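You operate a simulated robot arm through the tools that you are given. There is no shell and no other tool.

Carry out the task below with a simulated robot arm. There is one attempt and no reset: what you move stays moved.

## Task
Put things in order on the top of the mixing bench. At the end: the red dust cap stands on top of the black primer tray; the grey frame clip stands where the red dust cap stood; the purple pad stands where the grey frame clip stood; the white pad stands where the purple pad stood; whatever was shut is shut again. Leave all else as you found it, and nothing knocked over.

The check looks at the end state, three seconds after you hand in, the way a careful person would. Anything else that was tipped, shoved, dropped, spilled or broken makes it a failure. A push-on lid holds only when it is set on centred and level and pressed home; a screw cap is set on level and turned clockwise until tight.

## Robot
A 6-joint arm with a two-finger parallel gripper, fixed in place. Base frame: the origin is on the floor under the middle of its stand, x ahead of it, y to its left, z up; the work surface is at about z = 740. Units: mm, degrees, N and s.
With the tool pointing down near the work surface it reaches from about 200 to 640 mm from the base axis. Its first joint turns from -66.0 to 66.0 degrees. Payload 2.7 kg.
The TCP is the grasp point between the finger pads, 23 mm short of the fingertips. In the tool frame z runs along the fingers and y along their closing line. The gripper opens to 94 mm. The fingers are 38 mm wide and 10 mm thick; the gripper's body (54 by 96 mm) begins 39 mm behind the TCP.
Orientation is that of the tool frame in the base frame, as a unit quaternion [x, y, z, w]. With the fingers straight down and closing along the base's y, the tool's x points along the base's -x, its y along +y and its z along -z.

## Interface
- The arm moves only by the tool play_rows. Its argument "series" is a list of rows, each a list of 3 entries, a list of its own where there are three numbers: the shift along the tool's x, y, z in mm, then the turn, a rotation vector about the tool's x, y, z in degrees, then the finger opening in mm, from 0 to 94. In form: [[[dx, dy, dz], [ax, ay, az], gripper], ...]. A call has 1 to 20 rows; each row is the pose to reach, as a shift and turn from the pose commanded when the call began, along the tool's axes at that moment. Each row takes 0.2 s and may step no farther than 50 mm and 8.6 degrees from the row before; otherwise, or with a gripper value out of range, the whole call is refused. A pose out of reach is approached as far as the arm can. The call stops where the force on the tool passes 40 N (or 10 N more than at its start, if that is more) or the arm is blocked; 0.2 s more then pass. The fingers move at their own pace (about 45 mm/s each) and stop on an object; they squeeze with about 41 N. The grip force told is the motor's: it shows also when the fingers shut on nothing. Time passes only in rows, and 0.2 s behind the last, so rows that repeat a pose let the fingers close. It gives the time, the measured TCP pose, the force on the tool (base axes), the opening and the grip force at its end, in the units of the frame above (readings bear some noise), with the torque about the TCP (base axes, N m) and any sound that the robot's microphone picked up.
- Cameras (640 x 400 px; columns grow to the right, rows downward): "scene" is fixed at [62.9, -441.1, 1379.9]; the picture's right is [0.73, -0.68, 0.00], its down [-0.53, -0.57, -0.63] and it looks along [0.43, 0.46, -0.78] (base axes); focal length 343 px, centre (320, 200). "wrist" rides on the gripper at [86, 16, -74] in the tool frame; the picture's right is [-0.18, 0.98, 0.00], its down [-0.58, -0.11, -0.81] and it looks along [-0.79, -0.15, 0.59] (tool axes); focal length 243 px, centre (320, 200). There is no depth. A picture from a camera that has moved, and an enlarged one, comes with that camera's place and axes in the base frame and with its lens. The place of the scene camera against the robot may be out by one fixed shift of up to 12 mm in any direction.
- capture(camera): a new picture of that camera. It takes no simulated time.
- enlarge(camera, box): a new picture of the part [left, top, right, bottom] of that camera's present view, enlarged. It takes no simulated time.
- finish_job(): hands the job in; it is judged then, once.

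Nothing tells you positions but the pictures and the camera data. Unless the task says otherwise, let go and move clear before handing in.

The tools are called after "Emit:" as name(argument=value, ...) on one line, values as JSON. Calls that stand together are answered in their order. play_rows: Moves the arm, as the interface text tells. Its arguments: {"type":"object","properties":{"series":{"type":"array","items":{"type":"array"}}},"required":["series"]} The other tools are called the same way: capture (camera) takes a picture; enlarge (camera, box) takes an enlarged picture of a part of a camera's view; finish_job () hands the job in.

At the start:

```text
t: 0.0
ee_pos: [425.4, -44.4, 976.9]
tool_rot: [0.0, 1.0, -0.001, 0.0]
force: [-0.7, -0.4, -0.1]
moment: [0.0, 0.02, 0.0]
opening: 94.1
grasp_force: 0.1
```

scene: 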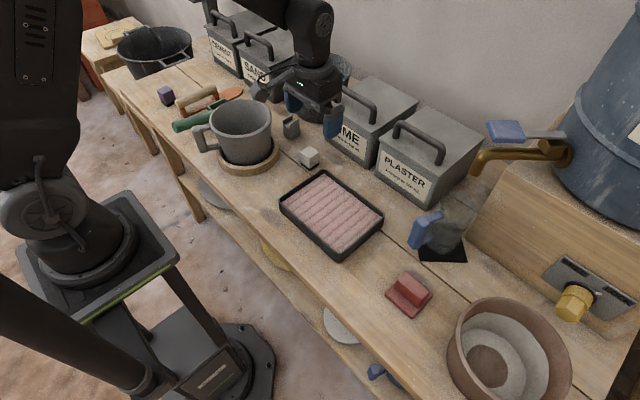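
wrist: 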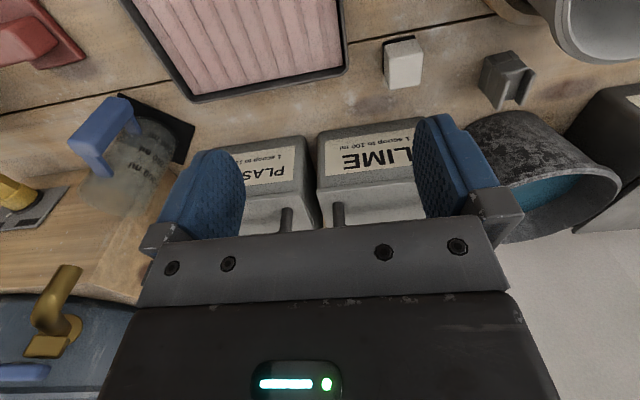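

I see the bench with a black tray that holds a pink ribbed roller or foam, a red cap, a grey clip, a white pad near the tray, and a purple block at the far end. I'll look closer before moving anything.

Emit:
enlarge(camera="scene", box=[260, 100, 420, 200])

Emit:
enlarge(camera="scene", box=[120, 60, 280, 160])

Emit:
enlarge(camera="scene", box=[360, 200, 520, 300])

Emit:
enlarge(camera="scene", box=[260, 160, 420, 260])

Emit:
enlarge(camera="scene", box=[360, 240, 616, 400])

```text
4.00 times, centred on (340, 150) of scene
camera zoom: at [62.9, -441.1, 1379.9], right [0.73, -0.68, 0.0], down [-0.53, -0.57, -0.63], along [0.43, 0.46, -0.78], focal length 1370 px, centre (240, 400)
```

zoom: 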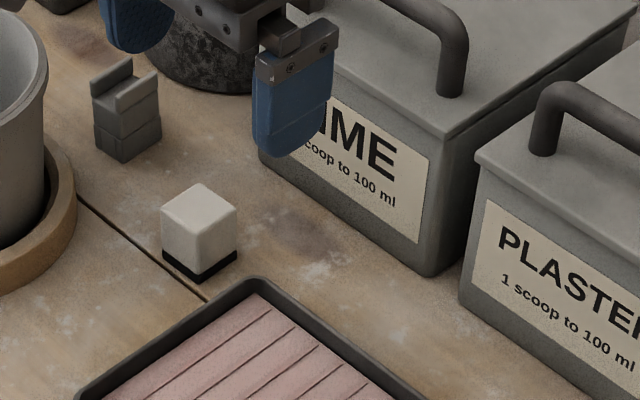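

```text
4.00 times, centred on (200, 110) of scene
camera zoom: at [62.9, -441.1, 1379.9], right [0.73, -0.68, 0.0], down [-0.53, -0.57, -0.63], along [0.43, 0.46, -0.78], focal length 1370 px, centre (800, 560)
```

zoom: 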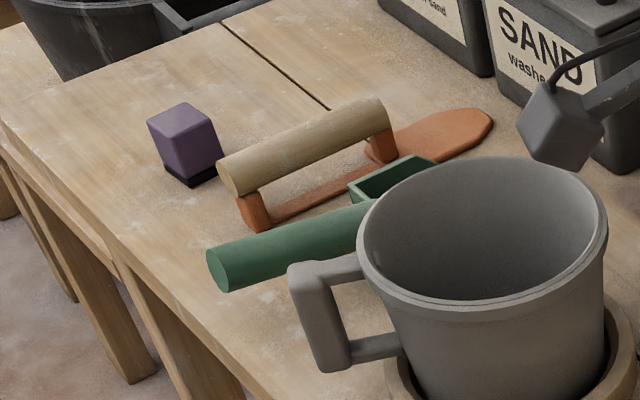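

```text
4.00 times, centred on (440, 250) of scene
camera zoom: at [62.9, -441.1, 1379.9], right [0.73, -0.68, 0.0], down [-0.53, -0.57, -0.63], along [0.43, 0.46, -0.78], focal length 1370 px, centre (-160, 0)
```

zoom: 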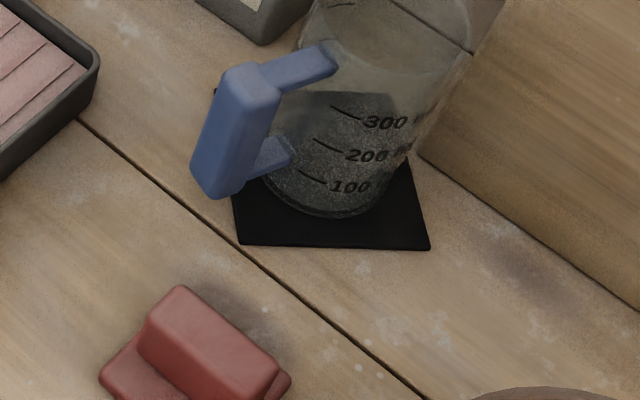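

```text
4.00 times, centred on (340, 210) of scene
camera zoom: at [62.9, -441.1, 1379.9], right [0.73, -0.68, 0.0], down [-0.53, -0.57, -0.63], along [0.43, 0.46, -0.78], focal length 1370 px, centre (240, 160)
```

zoom: 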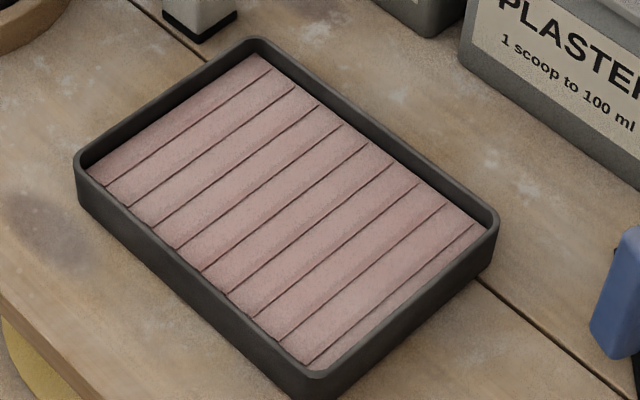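

```text
2.50 times, centred on (488, 320) of scene
camera zoom: at [62.9, -441.1, 1379.9], right [0.73, -0.68, 0.0], down [-0.53, -0.57, -0.63], along [0.43, 0.46, -0.78], focal length 857 px, centre (-100, -100)
```

zoom: 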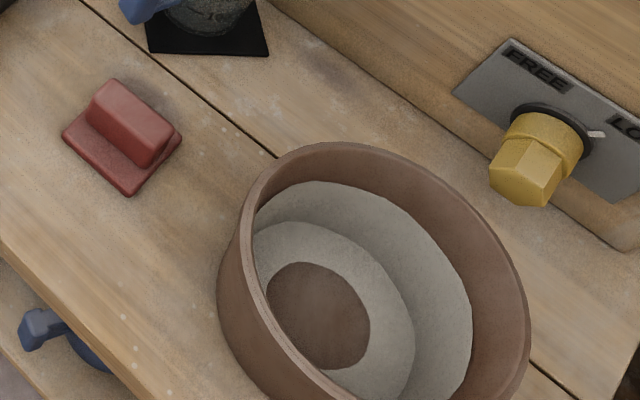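

The objects are roughly here: red cap about (378, -358), tray centre about (403, -115), clip about (519, 163), white pad about (475, 42), and purple pad about (336, 543), which is near the limit of reach. I'll hover over the red cap first, with the fingers turned to close along base x, and look with the wrist camera.

Emit:
play_rows(series=[[[4, -26, 7], [0, 0, 7.5], 94], [[8, -52, 14], [0, 0, 15], 94], [[12, -78, 21], [0, 0, 22.5], 94], [[16, -105, 28], [0, 0, 30], 94], [[20, -131, 35], [0, 0, 37.5], 94], [[24, -157, 42], [0, 0, 45], 94], [[28, -183, 49], [0, 0, 52.5], 94], [[32, -209, 56], [0, 0, 60], 94], [[36, -235, 63], [0, 0, 67.5], 94], [[40, -262, 70], [0, 0, 75], 94], [[44, -288, 77], [0, 0, 82.5], 94], [[47, -314, 87], [0, 0, 90], 94], [[47, -314, 87], [0, 0, 90], 94]])

Emit:
capture(camera="wrist")

Emit:
capture(camera="scene")

```text
t: 2.8
ee_pos: [377.9, -358.6, 891.5]
tool_rot: [0.707, 0.707, 0.0, 0.0]
force: [0.1, 0.3, 0.5]
moment: [-0.02, -0.02, -0.01]
opening: 94.1
grasp_force: 0.0
```

```text
taken
camera wrist: at [394.9, -272.7, 965.6], right [0.98, -0.19, 0.0], down [-0.11, -0.58, 0.81], along [-0.15, -0.79, -0.59], focal length 243 px, centre (320, 200)
```

wrist: 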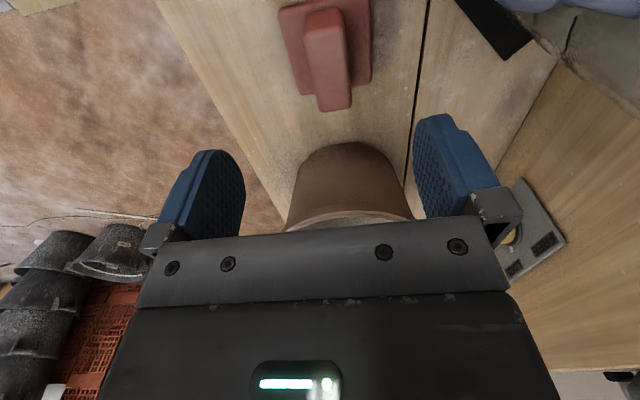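

```text
taken
```

scene: 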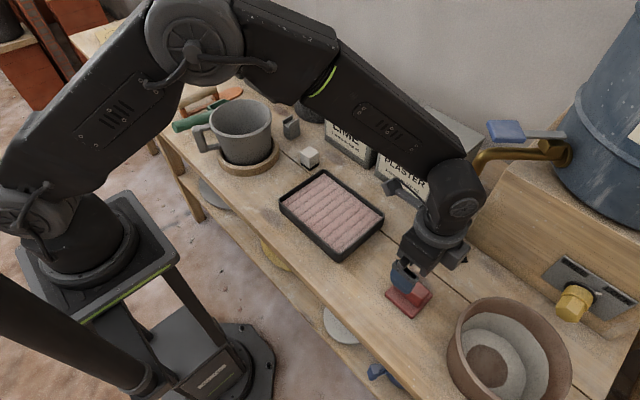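

Emit:
enlarge(camera="wrist", box=[240, 0, 420, 112])

Emit:
enlarge(camera="scene", box=[370, 250, 450, 330])

```text
3.56 times, centred on (330, 56) of wrist
camera zoom: at [394.9, -272.7, 965.6], right [0.98, -0.19, 0.0], down [-0.11, -0.58, 0.81], along [-0.15, -0.79, -0.59], focal length 863 px, centre (284, 712)
```

zoom: 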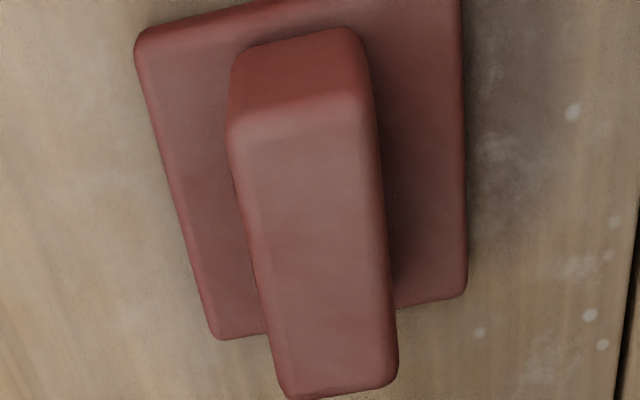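

```text
5.00 times, centred on (410, 290) of scene
camera zoom: at [62.9, -441.1, 1379.9], right [0.73, -0.68, 0.0], down [-0.53, -0.57, -0.63], along [0.43, 0.46, -0.78], focal length 1713 px, centre (-130, -250)
```

zoom: 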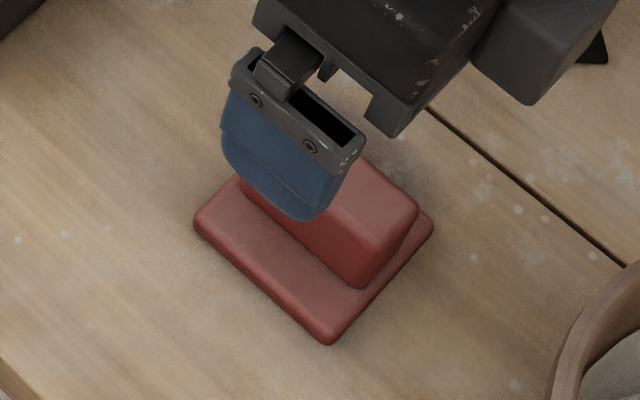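

The cap is a plate of roughly 66×68 mm centred near (386, -362), with a ridge about 26 mm wide running along y. I'll centre over the ridge, come down to just above it, and check again.

Emit:
play_rows(series=[[[-2, 4, 20], [0, 0, 0], 80], [[-4, 7.6, 45], [0, 0, 0], 70], [[-4, 7.6, 70], [0, 0, 0], 60], [[-4, 7.6, 80], [0, 0, 0], 60], [[-4, 7.6, 80], [0, 0, 0], 60]])

Emit:
capture(camera="wrist")

Emit:
enlarge(camera="scene", box=[370, 250, 450, 330])

```text
t: 4.0
ee_pos: [384.6, -361.9, 811.5]
tool_rot: [0.708, 0.707, 0.0, -0.001]
force: [-0.8, 0.0, 0.1]
moment: [-0.04, 0.01, 0.03]
opening: 60.0
grasp_force: 0.1
```

```text
taken
camera wrist: at [402.7, -275.6, 886.0], right [0.98, -0.18, 0.0], down [-0.11, -0.58, 0.81], along [-0.15, -0.79, -0.59], focal length 243 px, centre (320, 200)
```

wrist: 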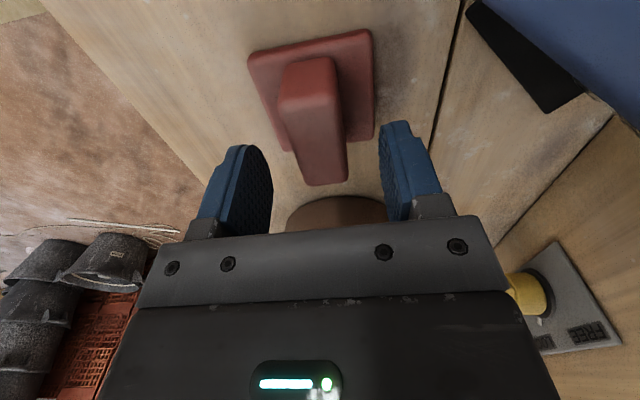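

```text
5.00 times, centred on (410, 290) of scene
camera zoom: at [62.9, -441.1, 1379.9], right [0.73, -0.68, 0.0], down [-0.53, -0.57, -0.63], along [0.43, 0.46, -0.78], focal length 1713 px, centre (-130, -250)
```

zoom: 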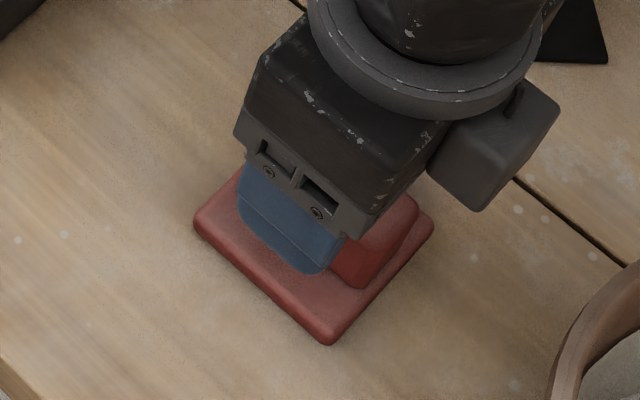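

The fingers straddle the ridge. I'll come down so the tips stop just above the cap's base plate, then close.

Emit:
play_rows(series=[[[0, 0, 12], [0, 0, 0], 60], [[0, 0, 22], [0, 0, 0], 60], [[0, 0, 30], [0, 0, 0], 60], [[0, 0, 30], [0, 0, 0], 60]])

Emit:
enlarge(camera="scene", box=[370, 250, 450, 330])

Emit:
capture(camera="wrist")

```text
t: 5.0
ee_pos: [386.5, -362.1, 781.3]
tool_rot: [0.707, 0.707, 0.0, 0.0]
force: [1.1, 0.4, 0.2]
moment: [0.01, 0.01, -0.02]
opening: 60.2
grasp_force: 0.1
```

```text
5.00 times, centred on (410, 290) of scene
camera zoom: at [62.9, -441.1, 1379.9], right [0.73, -0.68, 0.0], down [-0.53, -0.57, -0.63], along [0.43, 0.46, -0.78], focal length 1713 px, centre (-130, -250)
```

zoom: 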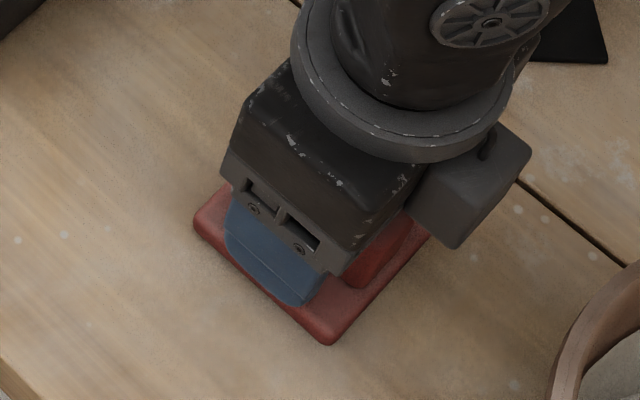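

```text
taken
camera wrist: at [403.1, -275.6, 855.7], right [0.98, -0.18, 0.0], down [-0.11, -0.58, 0.81], along [-0.15, -0.79, -0.59], focal length 243 px, centre (320, 200)
```

wrist: 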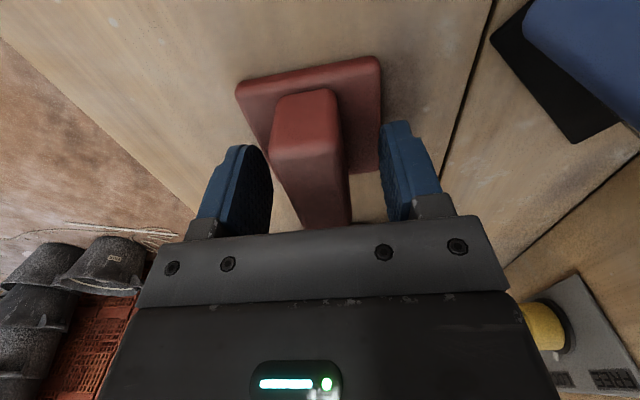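

The ridge is centred between the fingers and there is no contact, so I'm closing on it now.

Emit:
play_rows(series=[[[0, 0, 2], [0, 0, 0], 40], [[0, 0, 2], [0, 0, 0], 20], [[0, 0, 2], [0, 0, 0], 15], [[0, 0, 2], [0, 0, 0], 15], [[0, 0, 2], [0, 0, 0], 15]])

Emit:
capture(camera="wrist")

```text
t: 6.2
ee_pos: [386.5, -362.0, 779.4]
tool_rot: [0.707, 0.707, 0.0, 0.0]
force: [-0.3, -0.1, 0.4]
moment: [0.0, -0.02, 0.01]
opening: 27.1
grasp_force: 41.1
```

```text
taken
camera wrist: at [403.0, -275.5, 853.8], right [0.98, -0.18, 0.0], down [-0.11, -0.58, 0.81], along [-0.15, -0.79, -0.59], focal length 243 px, centre (320, 200)
```

wrist: 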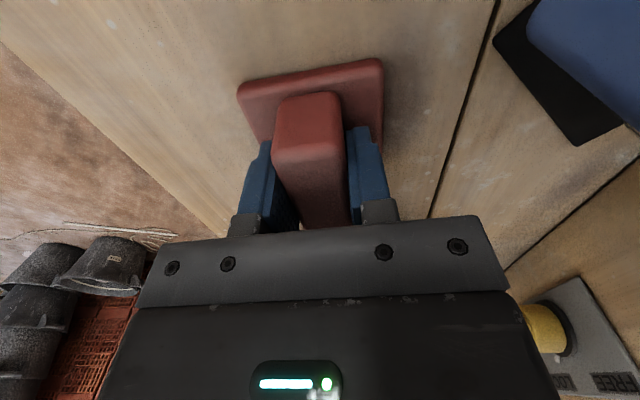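

The cap is gripped at 27 mm on the ridge, and its home position is about (387, -361). I'll lift it straight up and carry it over the tray at a safe height.

Emit:
play_rows(series=[[[0, 0, -8], [0, 0, 0], 15], [[0, 0, -20], [0, 0, 0], 15], [[0, 0, -45], [0, 0, 0], 15], [[0, 0, -75], [0, 0, 0], 15], [[0, 0, -105], [0, 0, 0], 15], [[25, 2, -120], [0, 0, 0], 15], [[55, 4, -125], [0, 0, 0], 15], [[85, 6, -125], [0, 0, 0], 15], [[115, 8, -125], [0, 0, 0], 15], [[145, 10, -125], [0, 0, 0], 15], [[175, 12, -125], [0, 0, 0], 15], [[205, 14, -125], [0, 0, 0], 15], [[230, 16, -125], [0, 0, 0], 15], [[247, 16, -125], [0, 0, 0], 15], [[247, 16, -125], [0, 0, 0], 15]])

Emit:
capture(camera="wrist")

Emit:
capture(camera="scene")

```text
t: 9.4
ee_pos: [401.7, -113.3, 904.7]
tool_rot: [0.707, 0.707, -0.001, 0.001]
force: [0.4, 0.2, -0.4]
moment: [0.0, 0.0, 0.01]
opening: 27.1
grasp_force: 40.6
```

```text
taken
camera wrist: at [418.7, -29.1, 979.3], right [0.98, -0.18, 0.0], down [-0.11, -0.58, 0.81], along [-0.15, -0.79, -0.59], focal length 243 px, centre (320, 200)
```

wrist: 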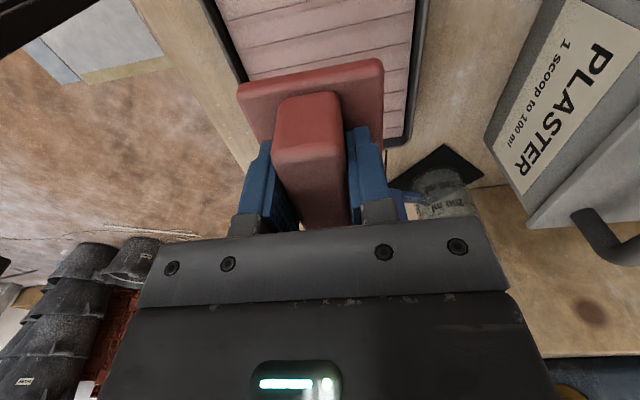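

```text
taken
```

scene: 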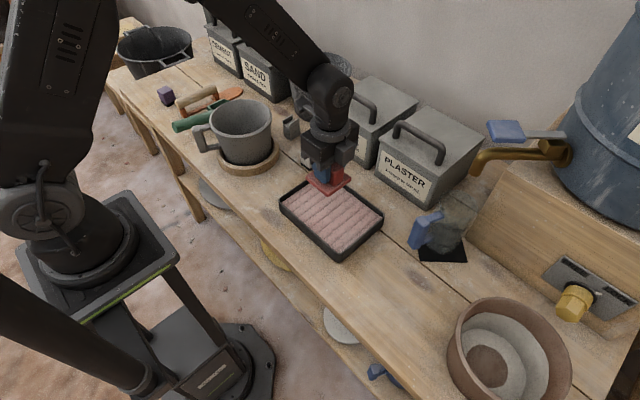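

The tray spans about x 329–482 and y -225 to -26, so its centre is near (405, -124). I'll line the cap up over the centre and lower it to just above the rim.

Emit:
play_rows(series=[[[-5, 2, 15], [0, 0, 0], 15], [[-10, 3, 35], [0, 0, 0], 15], [[-10, 3, 55], [0, 0, 0], 15], [[-10, 3, 75], [0, 0, 0], 15], [[-10, 3, 90], [0, 0, 0], 15], [[-10, 3, 90], [0, 0, 0], 15]])

Emit:
enlarge(camera="scene", box=[260, 150, 400, 270])

Emit:
capture(camera="wrist")

```text
t: 10.8
ee_pos: [404.3, -125.1, 814.7]
tool_rot: [0.707, 0.707, 0.0, 0.0]
force: [-0.3, -0.2, -0.4]
moment: [0.02, 0.0, 0.0]
opening: 27.3
grasp_force: 40.8
```

```text
3.33 times, centred on (330, 210) of scene
camera zoom: at [62.9, -441.1, 1379.9], right [0.73, -0.68, 0.0], down [-0.53, -0.57, -0.63], along [0.43, 0.46, -0.78], focal length 1142 px, centre (287, 167)
```

zoom: 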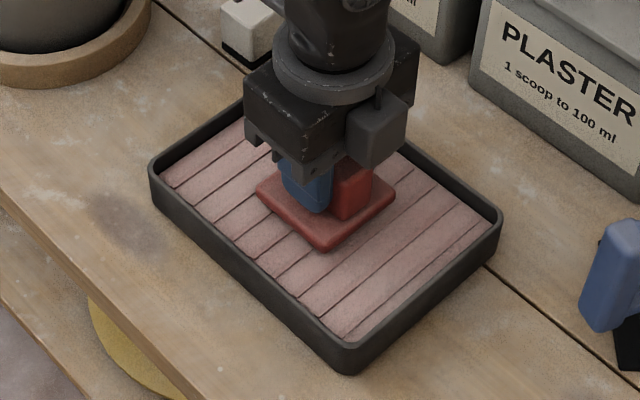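

```text
taken
camera wrist: at [421.5, -39.1, 888.9], right [0.98, -0.18, 0.0], down [-0.11, -0.58, 0.81], along [-0.15, -0.79, -0.59], focal length 243 px, centre (320, 200)
```

wrist: 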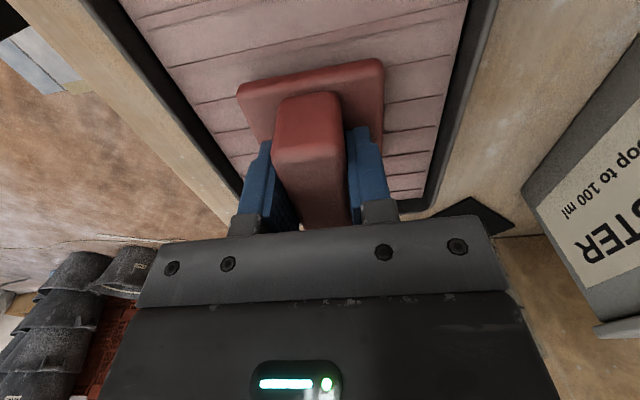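

The cap is well inside the rim. I'll lower it gently in small steps until it touches the pink surface.

Emit:
play_rows(series=[[[0, 0, 3], [0, 0, 0], 15], [[0, 0, 6], [0, 0, 0], 15], [[0, 0, 8], [0, 0, 0], 15], [[0, 0, 10], [0, 0, 0], 15], [[0, 0, 12], [0, 0, 0], 15]])

Emit:
enlarge(camera="scene", box=[290, 170, 370, 240])

```text
t: 12.0
ee_pos: [405.3, -124.4, 803.4]
tool_rot: [0.707, 0.707, 0.001, 0.001]
force: [-5.6, 0.9, 29.4]
moment: [-0.04, 0.22, -0.02]
opening: 27.3
grasp_force: 41.0
```

```text
5.71 times, centred on (330, 205) of scene
camera zoom: at [62.4, -441.0, 1379.9], right [0.73, -0.68, 0.0], down [-0.53, -0.57, -0.63], along [0.43, 0.46, -0.78], focal length 1958 px, centre (263, 171)
```

zoom: 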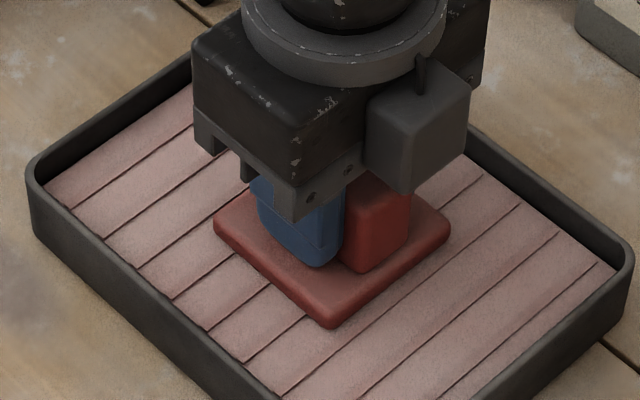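

The cap is in contact with about 29 N downward, so it is seated. I'll ease the pressure off slightly and then open.

Emit:
play_rows(series=[[[0, 0, -0.6], [0, 0, 0], 15], [[0, 0, -0.6], [0, 0, 0], 15]])

```text
t: 12.6
ee_pos: [405.1, -125.1, 803.0]
tool_rot: [0.707, 0.707, 0.001, 0.001]
force: [1.0, -1.9, 22.5]
moment: [-0.12, 0.06, -0.02]
opening: 27.0
grasp_force: 41.1
```

Emit:
play_rows(series=[[[0, 0, -1.6], [0, 0, 0], 15], [[0, 0, -1.6], [0, 0, 0], 15]])

```text
t: 13.2
ee_pos: [403.6, -125.8, 802.8]
tool_rot: [0.708, 0.706, -0.001, -0.002]
force: [0.6, 0.4, 2.0]
moment: [-0.09, -0.12, 0.04]
opening: 27.1
grasp_force: 41.0
```

The contact force is nearly zero. I'm opening the fingers and rising clear.

Emit:
play_rows(series=[[[0, 0, 0], [0, 0, 0], 32], [[0, 0, 0], [0, 0, 0], 42], [[0, 0, 0], [0, 0, 0], 54], [[0, 0, 0], [0, 0, 0], 54], [[0, 0, -10], [0, 0, 0], 54], [[0, 0, -30], [0, 0, 0], 54], [[0, 0, -60], [0, 0, 0], 54], [[0, 0, -100], [0, 0, 0], 54], [[0, 0, -140], [0, 0, 0], 54], [[0, 0, -140], [0, 0, 0], 54]])

Emit:
capture(camera="wrist")

Emit:
capture(camera="scene")

```text
t: 15.4
ee_pos: [403.7, -124.5, 943.6]
tool_rot: [0.707, 0.707, 0.002, 0.0]
force: [0.4, 0.3, -0.7]
moment: [-0.03, 0.04, 0.01]
opening: 54.1
grasp_force: 0.1
```

```text
taken
camera wrist: at [420.9, -38.8, 1019.3], right [0.98, -0.18, 0.0], down [-0.11, -0.58, 0.81], along [-0.15, -0.79, -0.59], focal length 243 px, centre (320, 200)
```

wrist: 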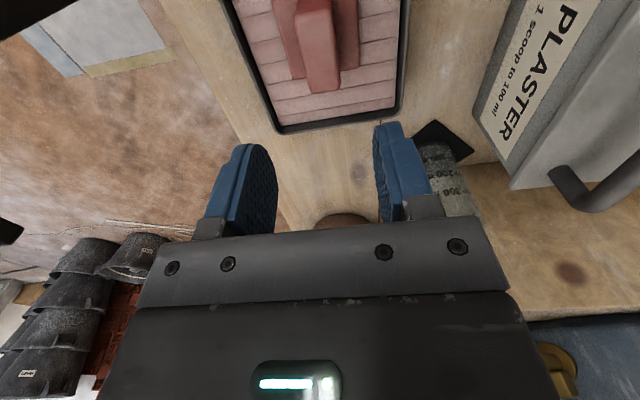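

```text
taken
```

scene: 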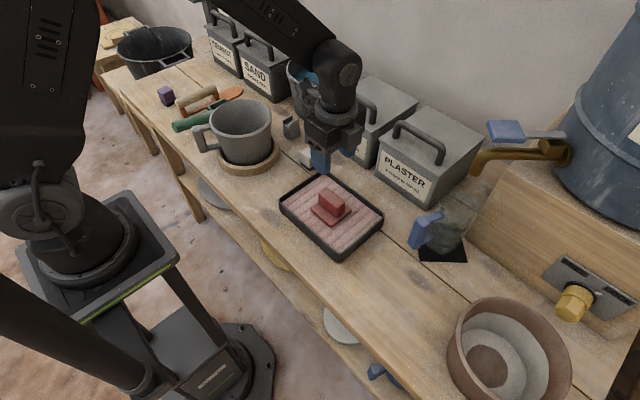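

The red cap is standing on the tray. Next I'll turn the tool back to its standard yaw and look at the clip and white pad from above.

Emit:
play_rows(series=[[[20, 5, -10], [0, 0, -7.5], 54], [[42, 10, -20], [0, 0, -15], 54], [[65, 15, -30], [0, 0, -22.5], 54], [[88, 20, -30], [0, 0, -30], 54], [[111, 25, -30], [0, 0, -37.5], 54], [[134, 30, -30], [0, 0, -45], 54], [[157, 35, -30], [0, 0, -52.5], 54], [[180, 40, -30], [0, 0, -60], 54], [[203, 45, -30], [0, 0, -67.5], 54], [[226, 50, -30], [0, 0, -75], 54], [[249, 55, -30], [0, 0, -82.5], 54], [[272, 60, -30], [0, 0, -90], 54], [[272, 60, -30], [0, 0, -90], 54]])

Emit:
capture(camera="wrist")

Emit:
capture(camera="scene")

```text
t: 18.2
ee_pos: [464.8, 147.8, 973.5]
tool_rot: [-0.001, 1.0, 0.0, -0.001]
force: [0.0, 1.3, -0.2]
moment: [0.01, 0.04, -0.01]
opening: 54.1
grasp_force: 0.0
```

```text
taken
camera wrist: at [378.7, 162.2, 1048.6], right [0.18, 0.98, 0.0], down [0.58, -0.11, 0.81], along [0.79, -0.15, -0.59], focal length 243 px, centre (320, 200)
```

wrist: 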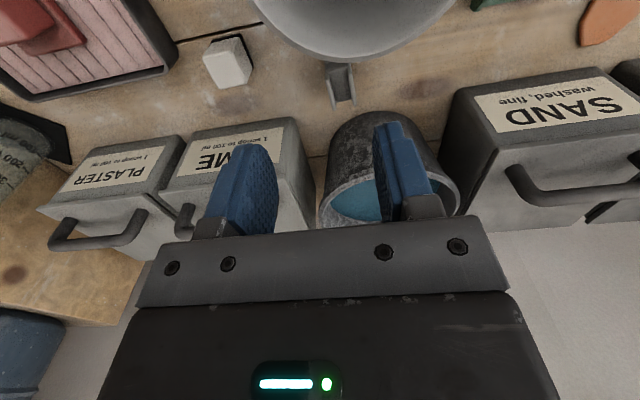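

```text
taken
```

scene: 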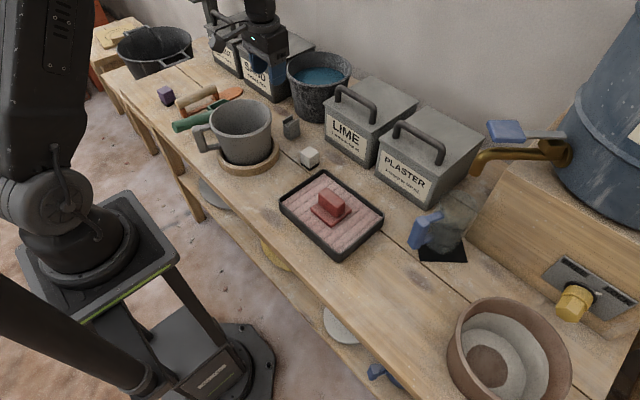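

Emit:
enlarge(camera="wrist", box=[280, 40, 400, 115])

Emit:
enlarge(camera="scene", box=[250, 95, 346, 155])

Emit:
enlarge(camera="wrist", box=[180, 20, 300, 95])

Emit:
enlarge(camera="scene", box=[270, 100, 400, 190])

```text
5.33 times, centred on (340, 78) of wrist
camera zoom: at [378.7, 162.2, 1048.6], right [0.18, 0.98, 0.0], down [0.58, -0.11, 0.81], along [0.79, -0.15, -0.59], focal length 1294 px, centre (213, 853)
```

zoom: 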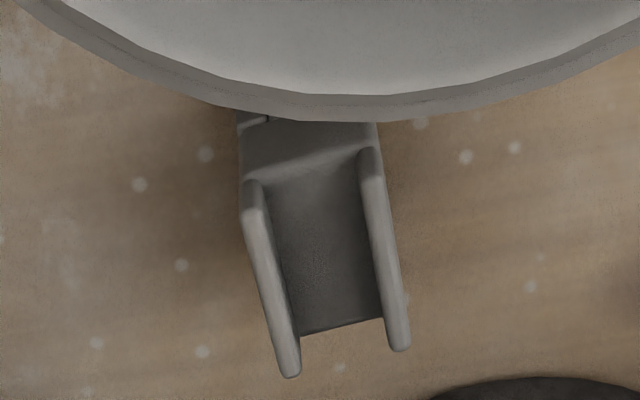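

```text
6.67 times, centred on (298, 125) of scene
camera zoom: at [62.9, -441.1, 1379.9], right [0.73, -0.68, 0.0], down [-0.53, -0.57, -0.63], along [0.43, 0.46, -0.78], focal length 2284 px, centre (467, 700)
```

zoom: 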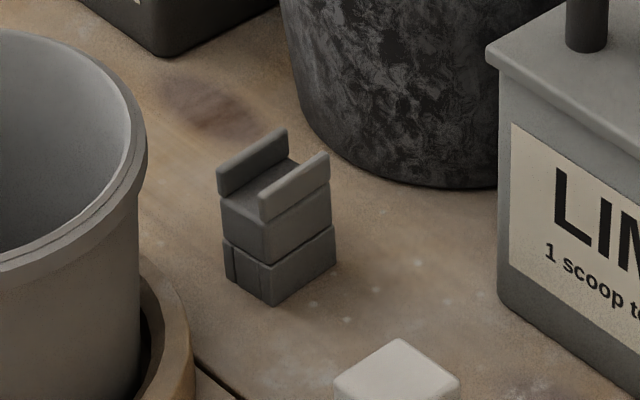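

```text
5.33 times, centred on (240, 58) of wrist
camera zoom: at [378.7, 162.2, 1048.6], right [0.18, 0.98, 0.0], down [0.58, -0.11, 0.81], along [0.79, -0.15, -0.59], focal length 1294 px, centre (747, 960)
```

zoom: 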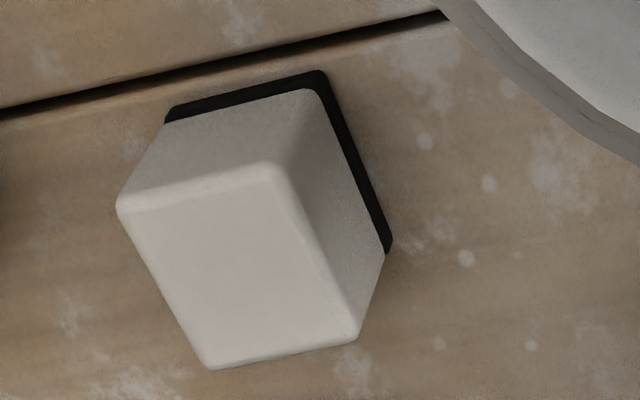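

```text
4.44 times, centred on (335, 145) of scene
camera zoom: at [62.9, -441.1, 1379.9], right [0.73, -0.68, 0.0], down [-0.53, -0.57, -0.63], along [0.43, 0.46, -0.78], focal length 1523 px, centre (253, 444)
```

zoom: 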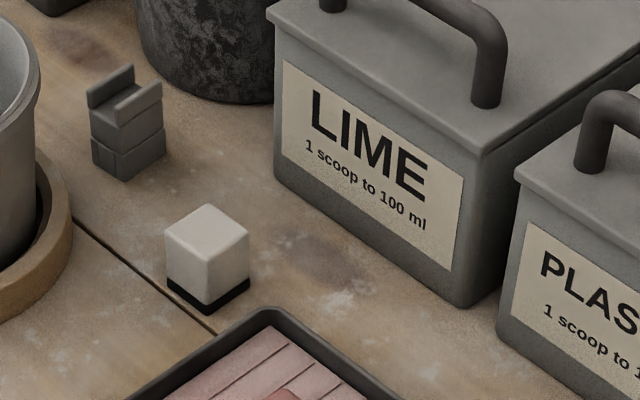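

The clip's rails run along x, at about (525, 159) and roughly 55 mm tall. It is tight between the mug and the bucket, so I'll check the gripper's own shape, including the camera and side box, before reaching in.

Emit:
enlarge(camera="scene", box=[220, 0, 316, 80])

Emit:
enlarge(camera="scene", box=[180, 80, 310, 190])

```text
5.00 times, centred on (268, 40) of scene
camera zoom: at [62.9, -441.1, 1379.9], right [0.73, -0.68, 0.0], down [-0.53, -0.57, -0.63], along [0.43, 0.46, -0.78], focal length 1713 px, centre (580, 1000)
```

zoom: 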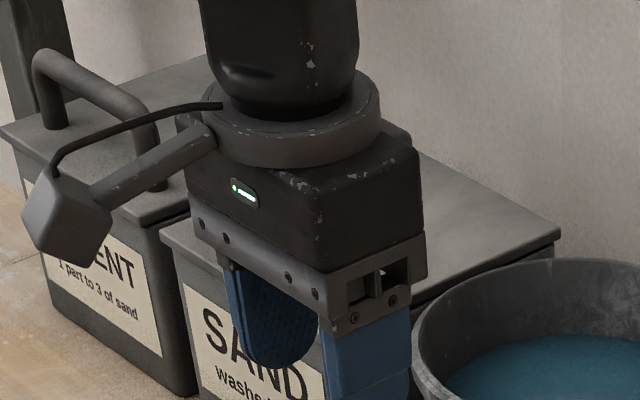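

```text
3.64 times, centred on (245, 135) of scene
camera zoom: at [62.9, -441.1, 1379.9], right [0.73, -0.68, 0.0], down [-0.53, -0.57, -0.63], along [0.43, 0.46, -0.78], focal length 1246 px, centre (593, 436)
```

zoom: 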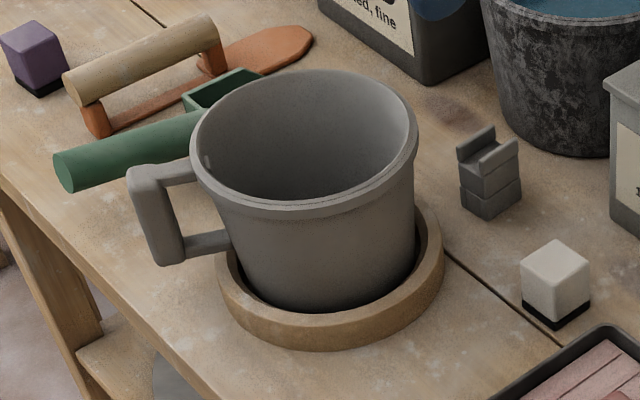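

The camera box sits about 86 mm to the tool's +x side, so with the standard yaw it would hit the mug rim (z about 863). I'll grip the clip along x with the tool turned so the camera hangs over the free space on the -y side.

Emit:
play_rows(series=[[[-5, 1, 0], [0, 0, -7.5], 70], [[-10, 2, 0], [0, 0, -15], 70], [[-15, 3, 0], [0, 0, -22.5], 70], [[-20, 4, 0], [0, 0, -30], 70], [[-25, 5, 0], [0, 0, -37.5], 70], [[-30, 6, 0], [0, 0, -45], 70], [[-35, 7, 0], [0, 0, -52.5], 70], [[-40, 8, 0], [0, 0, -60], 70], [[-45, 9, 0], [0, 0, -67.5], 70], [[-50, 10, 0], [0, 0, -75], 70], [[-55, 11, 0], [0, 0, -82.5], 70], [[-60, 11, 0], [0, 0, -90], 70], [[-60, 11, 0], [0, 0, -90], 70]])

Emit:
capture(camera="wrist")

Emit:
capture(camera="scene")

```text
t: 21.0
ee_pos: [525.1, 158.9, 974.9]
tool_rot: [0.708, -0.706, 0.001, 0.0]
force: [-0.5, 0.8, -0.7]
moment: [-0.01, 0.01, 0.0]
opening: 69.9
grasp_force: 0.0
```

```text
taken
camera wrist: at [509.7, 71.0, 1049.5], right [-0.98, 0.18, 0.0], down [0.11, 0.58, 0.81], along [0.15, 0.79, -0.59], focal length 243 px, centre (320, 200)
```

wrist: 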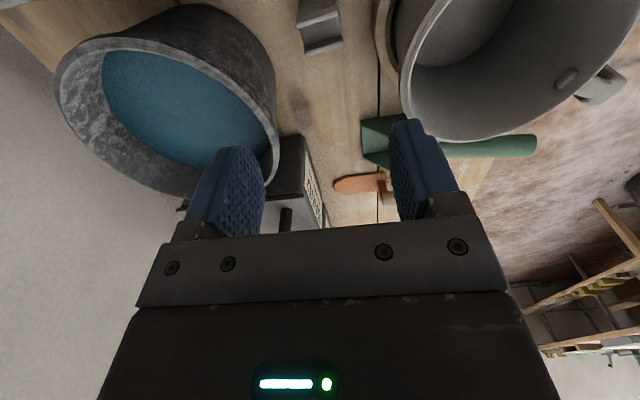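

```text
taken
```

scene: 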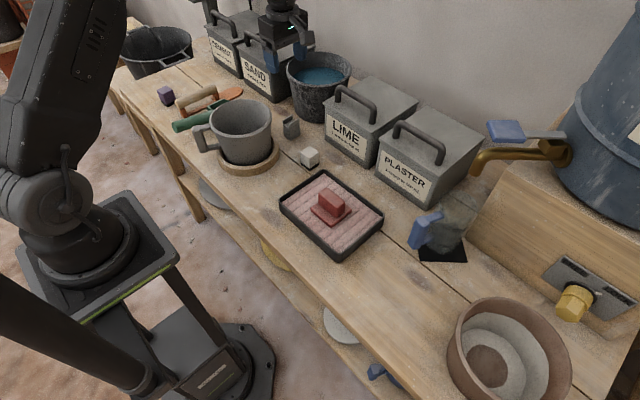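

The clip sits between the mug rim (x about 464) and the bucket rim (x about 580). I'll measure the clip and bucket more precisely from this viewpoint.

Emit:
enlarge(camera="wrist", box=[240, 0, 400, 100])

Emit:
enlarge(camera="wrist", box=[40, 0, 296, 160])

```text
4.00 times, centred on (320, 50) of wrist
camera zoom: at [509.7, 71.0, 1049.5], right [-0.98, 0.18, 0.0], down [0.11, 0.58, 0.81], along [0.15, 0.79, -0.59], focal length 970 px, centre (320, 800)
```

zoom: 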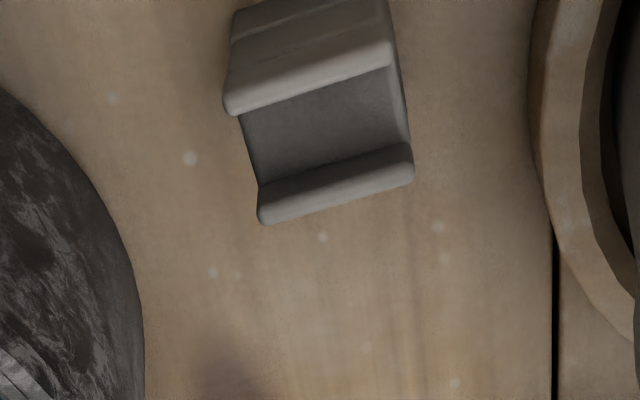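

```text
2.50 times, centred on (168, 80) of wrist
camera zoom: at [509.7, 71.0, 1049.5], right [-0.98, 0.18, 0.0], down [0.11, 0.58, 0.81], along [0.15, 0.79, -0.59], focal length 606 px, centre (700, 500)
```

zoom: 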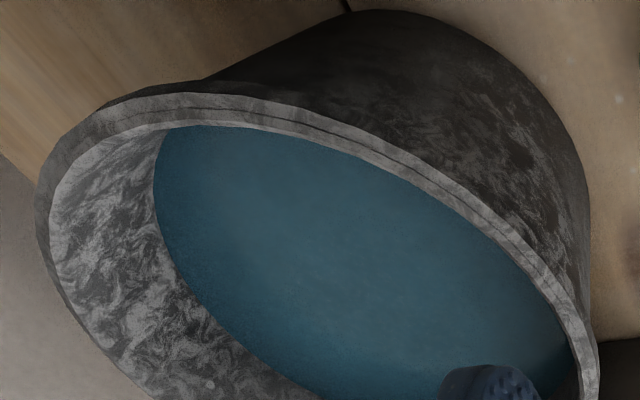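

There is roughly 10–14 mm of clearance on each side of the gripper body, which is workable. I'll flip the yaw to +90 (camera toward +y, also free) so the clip can keep its orientation all the way to the red cap's old spot.

Emit:
play_rows(series=[[[0, 0, 0], [0, 0, 8.5], 62], [[0, 0, 0], [0, 0, 17], 62], [[0, 0, 0], [0, 0, 25.5], 62], [[0, 0, 0], [0, 0, 34], 62], [[0, 0, 0], [0, 0, 42.5], 62], [[0, 0, 0], [0, 0, 51], 62], [[0, 0, 0], [0, 0, 59.5], 62], [[0, 0, 0], [0, 0, 68], 62], [[0, 0, 0], [0, 0, 76.5], 62], [[0, 0, 0], [0, 0, 85], 62], [[0, 0, 0], [0, 0, 93.5], 62], [[0, 0, 0], [0, 0, 102], 62], [[0, 0, 0], [0, 0, 110.5], 62], [[0, 0, 0], [0, 0, 119], 62], [[0, 0, 0], [0, 0, 127.5], 62], [[0, 0, 0], [0, 0, 136], 62], [[0, 0, 0], [0, 0, 144.5], 62], [[0, 0, 0], [0, 0, 153], 62], [[0, 0, 0], [0, 0, 161.5], 62], [[0, 0, 0], [0, 0, 170], 62]])

Emit:
play_rows(series=[[[0, 0, 0], [0, 0, 5], 62], [[0, 0, 0], [0, 0, 10], 62], [[0, 0, 0], [0, 0, 10], 62]])

Emit:
capture(camera="wrist")

Emit:
capture(camera="scene")

```text
t: 25.2
ee_pos: [524.8, 157.9, 974.5]
tool_rot: [0.643, 0.766, 0.0, 0.0]
force: [-0.6, -1.0, 0.3]
moment: [0.0, 0.05, 0.01]
opening: 62.0
grasp_force: 0.1
```

```text
t: 26.0
ee_pos: [524.6, 158.2, 975.1]
tool_rot: [0.708, 0.707, 0.0, 0.0]
force: [-0.4, -0.8, -0.1]
moment: [0.01, 0.01, 0.02]
opening: 61.9
grasp_force: 0.0
```

```text
taken
camera wrist: at [541.8, 244.0, 1049.1], right [0.98, -0.19, 0.0], down [-0.11, -0.58, 0.81], along [-0.15, -0.79, -0.59], focal length 243 px, centre (320, 200)
```

wrist: 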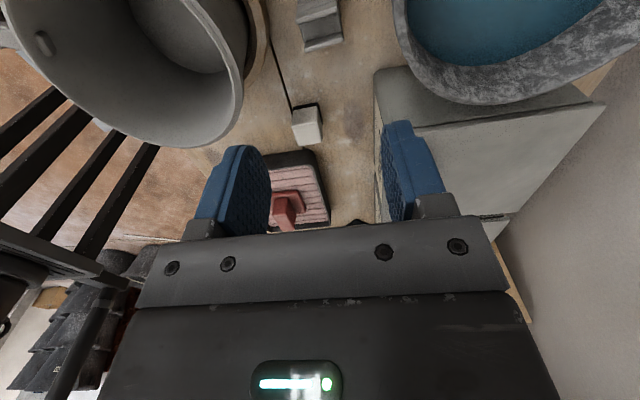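

```text
taken
```

scene: 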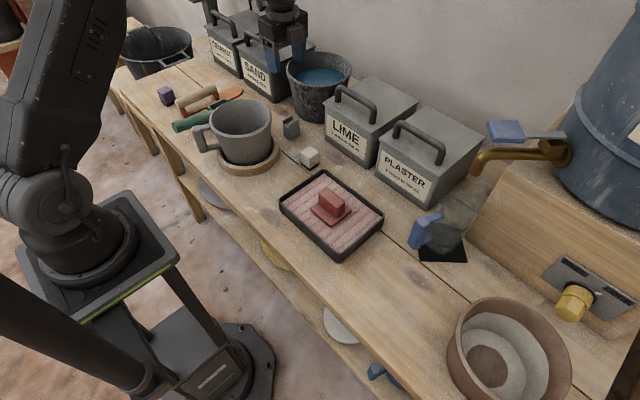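

I'm at yaw +90 over the clip. I'll descend partway and re-check the clearances.

Emit:
play_rows(series=[[[0.5, 0.5, 25], [0, 0, 0], 62], [[1, 1, 55], [0, 0, 0], 62], [[1, 1, 85], [0, 0, 0], 62], [[1, 1, 115], [0, 0, 0], 62], [[1, 1, 130], [0, 0, 0], 62], [[1, 1, 130], [0, 0, 0], 62]])

Emit:
capture(camera="wrist")

Emit:
enlarge(camera="scene", box=[200, 40, 400, 165])

```text
t: 27.4
ee_pos: [525.5, 159.9, 844.6]
tool_rot: [0.707, 0.707, 0.0, -0.001]
force: [0.2, 0.5, 0.4]
moment: [-0.04, 0.01, -0.01]
opening: 62.2
grasp_force: 0.0
```

```text
taken
camera wrist: at [542.9, 245.0, 919.1], right [0.98, -0.18, 0.0], down [-0.11, -0.58, 0.81], along [-0.15, -0.79, -0.59], focal length 243 px, centre (320, 200)
```

wrist: 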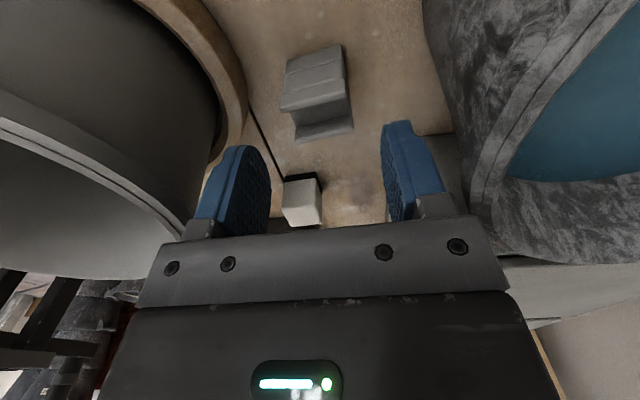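

```text
3.20 times, centred on (300, 102) of scene
camera zoom: at [62.9, -441.1, 1379.9], right [0.73, -0.68, 0.0], down [-0.53, -0.57, -0.63], along [0.43, 0.46, -0.78], focal length 1096 px, centre (384, 512)
```

zoom: 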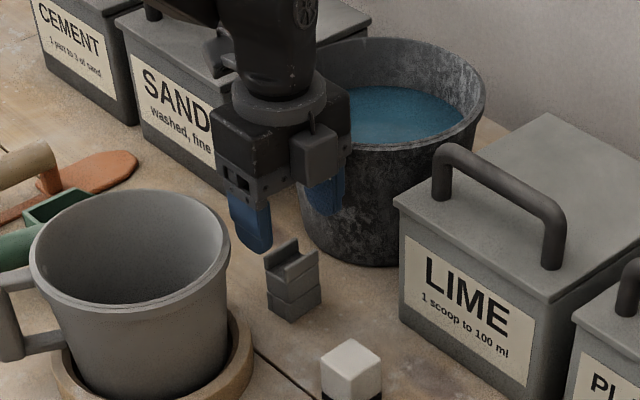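

Everything lines up, with the clip centre at about (525, 159.5). I'll go down slowly to the gripping height and watch for contact.

Emit:
play_rows(series=[[[0, 0, 15], [0, 0, 0], 62], [[0, 0, 30], [0, 0, 0], 62], [[0, 0, 42], [0, 0, 0], 62], [[0, 0, 42], [0, 0, 0], 62]])

Emit:
capture(camera="wrist")

Emit:
enlarge(camera="scene", box=[220, 50, 380, 150])

```text
t: 28.4
ee_pos: [525.9, 160.1, 802.8]
tool_rot: [0.708, 0.707, 0.0, -0.001]
force: [0.4, 0.3, 0.1]
moment: [0.0, 0.02, -0.02]
opening: 61.9
grasp_force: 0.2
```

```text
taken
camera wrist: at [542.7, 245.2, 877.2], right [0.98, -0.18, 0.0], down [-0.11, -0.58, 0.81], along [-0.15, -0.79, -0.59], focal length 243 px, centre (320, 200)
```

wrist: 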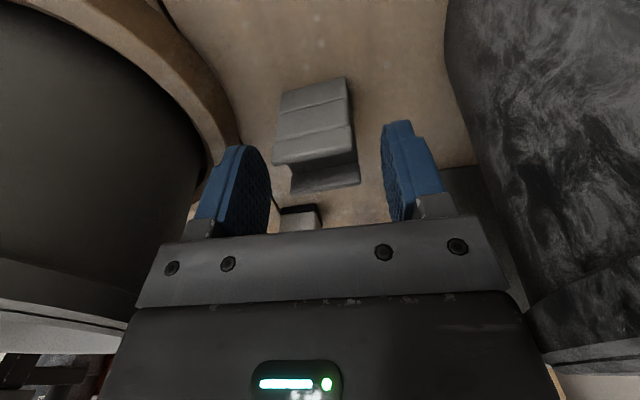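

```text
4.00 times, centred on (300, 100) of scene
camera zoom: at [62.9, -441.1, 1379.9], right [0.73, -0.68, 0.0], down [-0.53, -0.57, -0.63], along [0.43, 0.46, -0.78], focal length 1370 px, centre (400, 600)
```

zoom: 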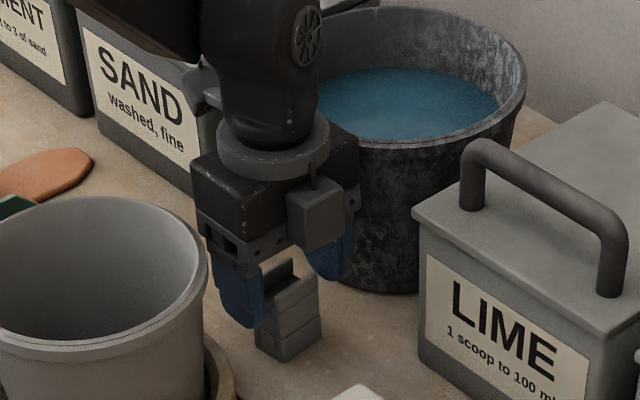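

Emit:
play_rows(series=[[[0, 0, 10], [0, 0, 0], 62], [[0, 0, 20], [0, 0, 0], 62], [[0, 0, 28], [0, 0, 0], 62], [[0, 0, 34], [0, 0, 0], 62], [[0, 0, 34], [0, 0, 0], 62]])

Emit:
capture(camera="wrist")

Emit:
enlarge(camera="scene", box=[220, 50, 380, 150])

```text
t: 29.6
ee_pos: [526.0, 158.4, 769.7]
tool_rot: [0.707, 0.707, 0.0, 0.0]
force: [0.4, 0.1, 0.4]
moment: [-0.05, 0.0, 0.0]
opening: 62.1
grasp_force: 0.1
```

```text
taken
camera wrist: at [542.9, 245.1, 843.2], right [0.98, -0.18, 0.0], down [-0.11, -0.58, 0.81], along [-0.15, -0.79, -0.59], focal length 243 px, centre (320, 200)
```

wrist: 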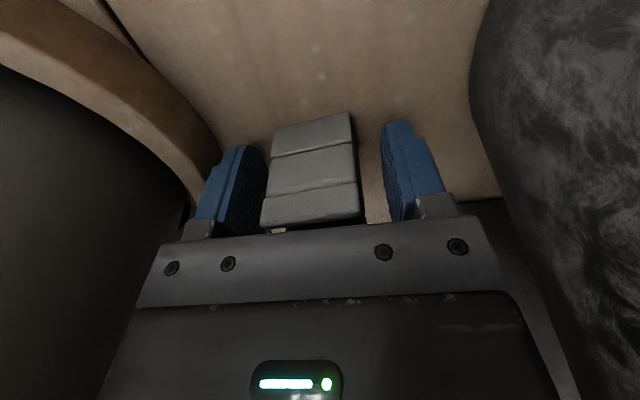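

```text
4.00 times, centred on (300, 100) of scene
camera zoom: at [62.9, -441.1, 1379.9], right [0.73, -0.68, 0.0], down [-0.53, -0.57, -0.63], along [0.43, 0.46, -0.78], focal length 1370 px, centre (400, 600)
```

zoom: 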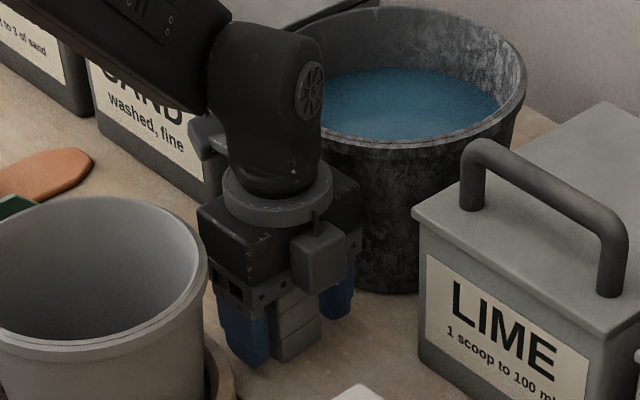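

There's no contact, and the clip sits between the pads. Closing now.

Emit:
play_rows(series=[[[0, 0, 0], [0, 0, 0], 50], [[0, 0, 0], [0, 0, 0], 42], [[0, 0, 0], [0, 0, 0], 30], [[0, 0, 0], [0, 0, 0], 25], [[0, 0, 0], [0, 0, 0], 25]])

Emit:
capture(camera="wrist")

```text
t: 30.8
ee_pos: [524.9, 159.5, 769.2]
tool_rot: [0.708, 0.706, 0.0, 0.0]
force: [-0.6, -0.2, 0.7]
moment: [-0.02, 0.02, -0.01]
opening: 38.6
grasp_force: 41.4
```

```text
taken
camera wrist: at [542.9, 245.1, 843.5], right [0.98, -0.18, 0.0], down [-0.11, -0.58, 0.81], along [-0.15, -0.79, -0.59], focal length 243 px, centre (320, 200)
```

wrist: 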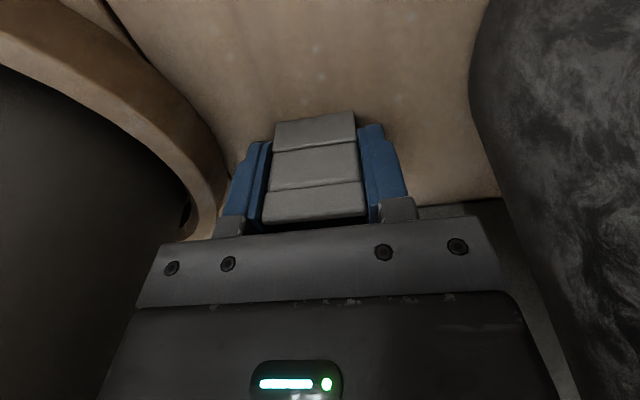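

I have a firm grip at 38.6 mm. Lifting straight up out of the gap.

Emit:
play_rows(series=[[[0, 0, -8], [0, 0, 0], 25], [[0, 0, -25], [0, 0, 0], 25], [[0, 0, -50], [0, 0, 0], 25], [[0, 0, -80], [0, 0, 0], 25], [[0, 0, -110], [0, 0, 0], 25], [[0, 0, -140], [0, 0, 0], 25], [[0, 0, -170], [0, 0, 0], 25], [[0, 0, -185], [0, 0, 0], 25], [[0, 0, -185], [0, 0, 0], 25]])

Emit:
capture(camera="wrist")

Emit:
capture(camera="scene")

```text
t: 32.8
ee_pos: [525.8, 159.8, 955.7]
tool_rot: [0.707, 0.707, 0.0, 0.0]
force: [0.7, 0.0, 0.1]
moment: [-0.01, -0.04, 0.01]
opening: 38.6
grasp_force: 40.8
```

```text
taken
camera wrist: at [542.7, 244.7, 1029.1], right [0.98, -0.18, 0.0], down [-0.11, -0.58, 0.81], along [-0.15, -0.79, -0.59], focal length 243 px, centre (320, 200)
```

wrist: 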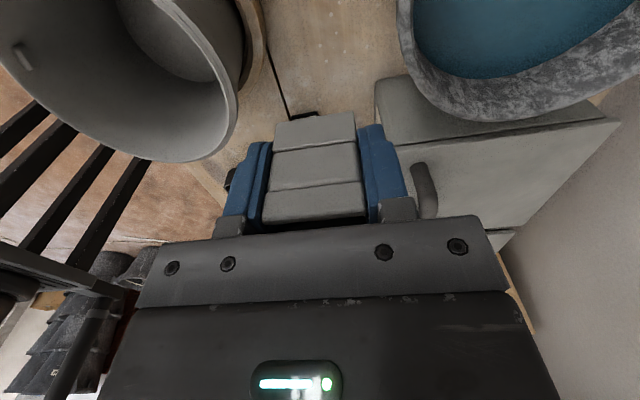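

```text
taken
```

scene: 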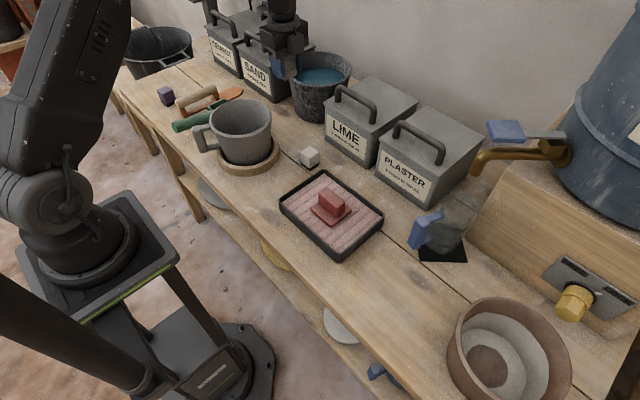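

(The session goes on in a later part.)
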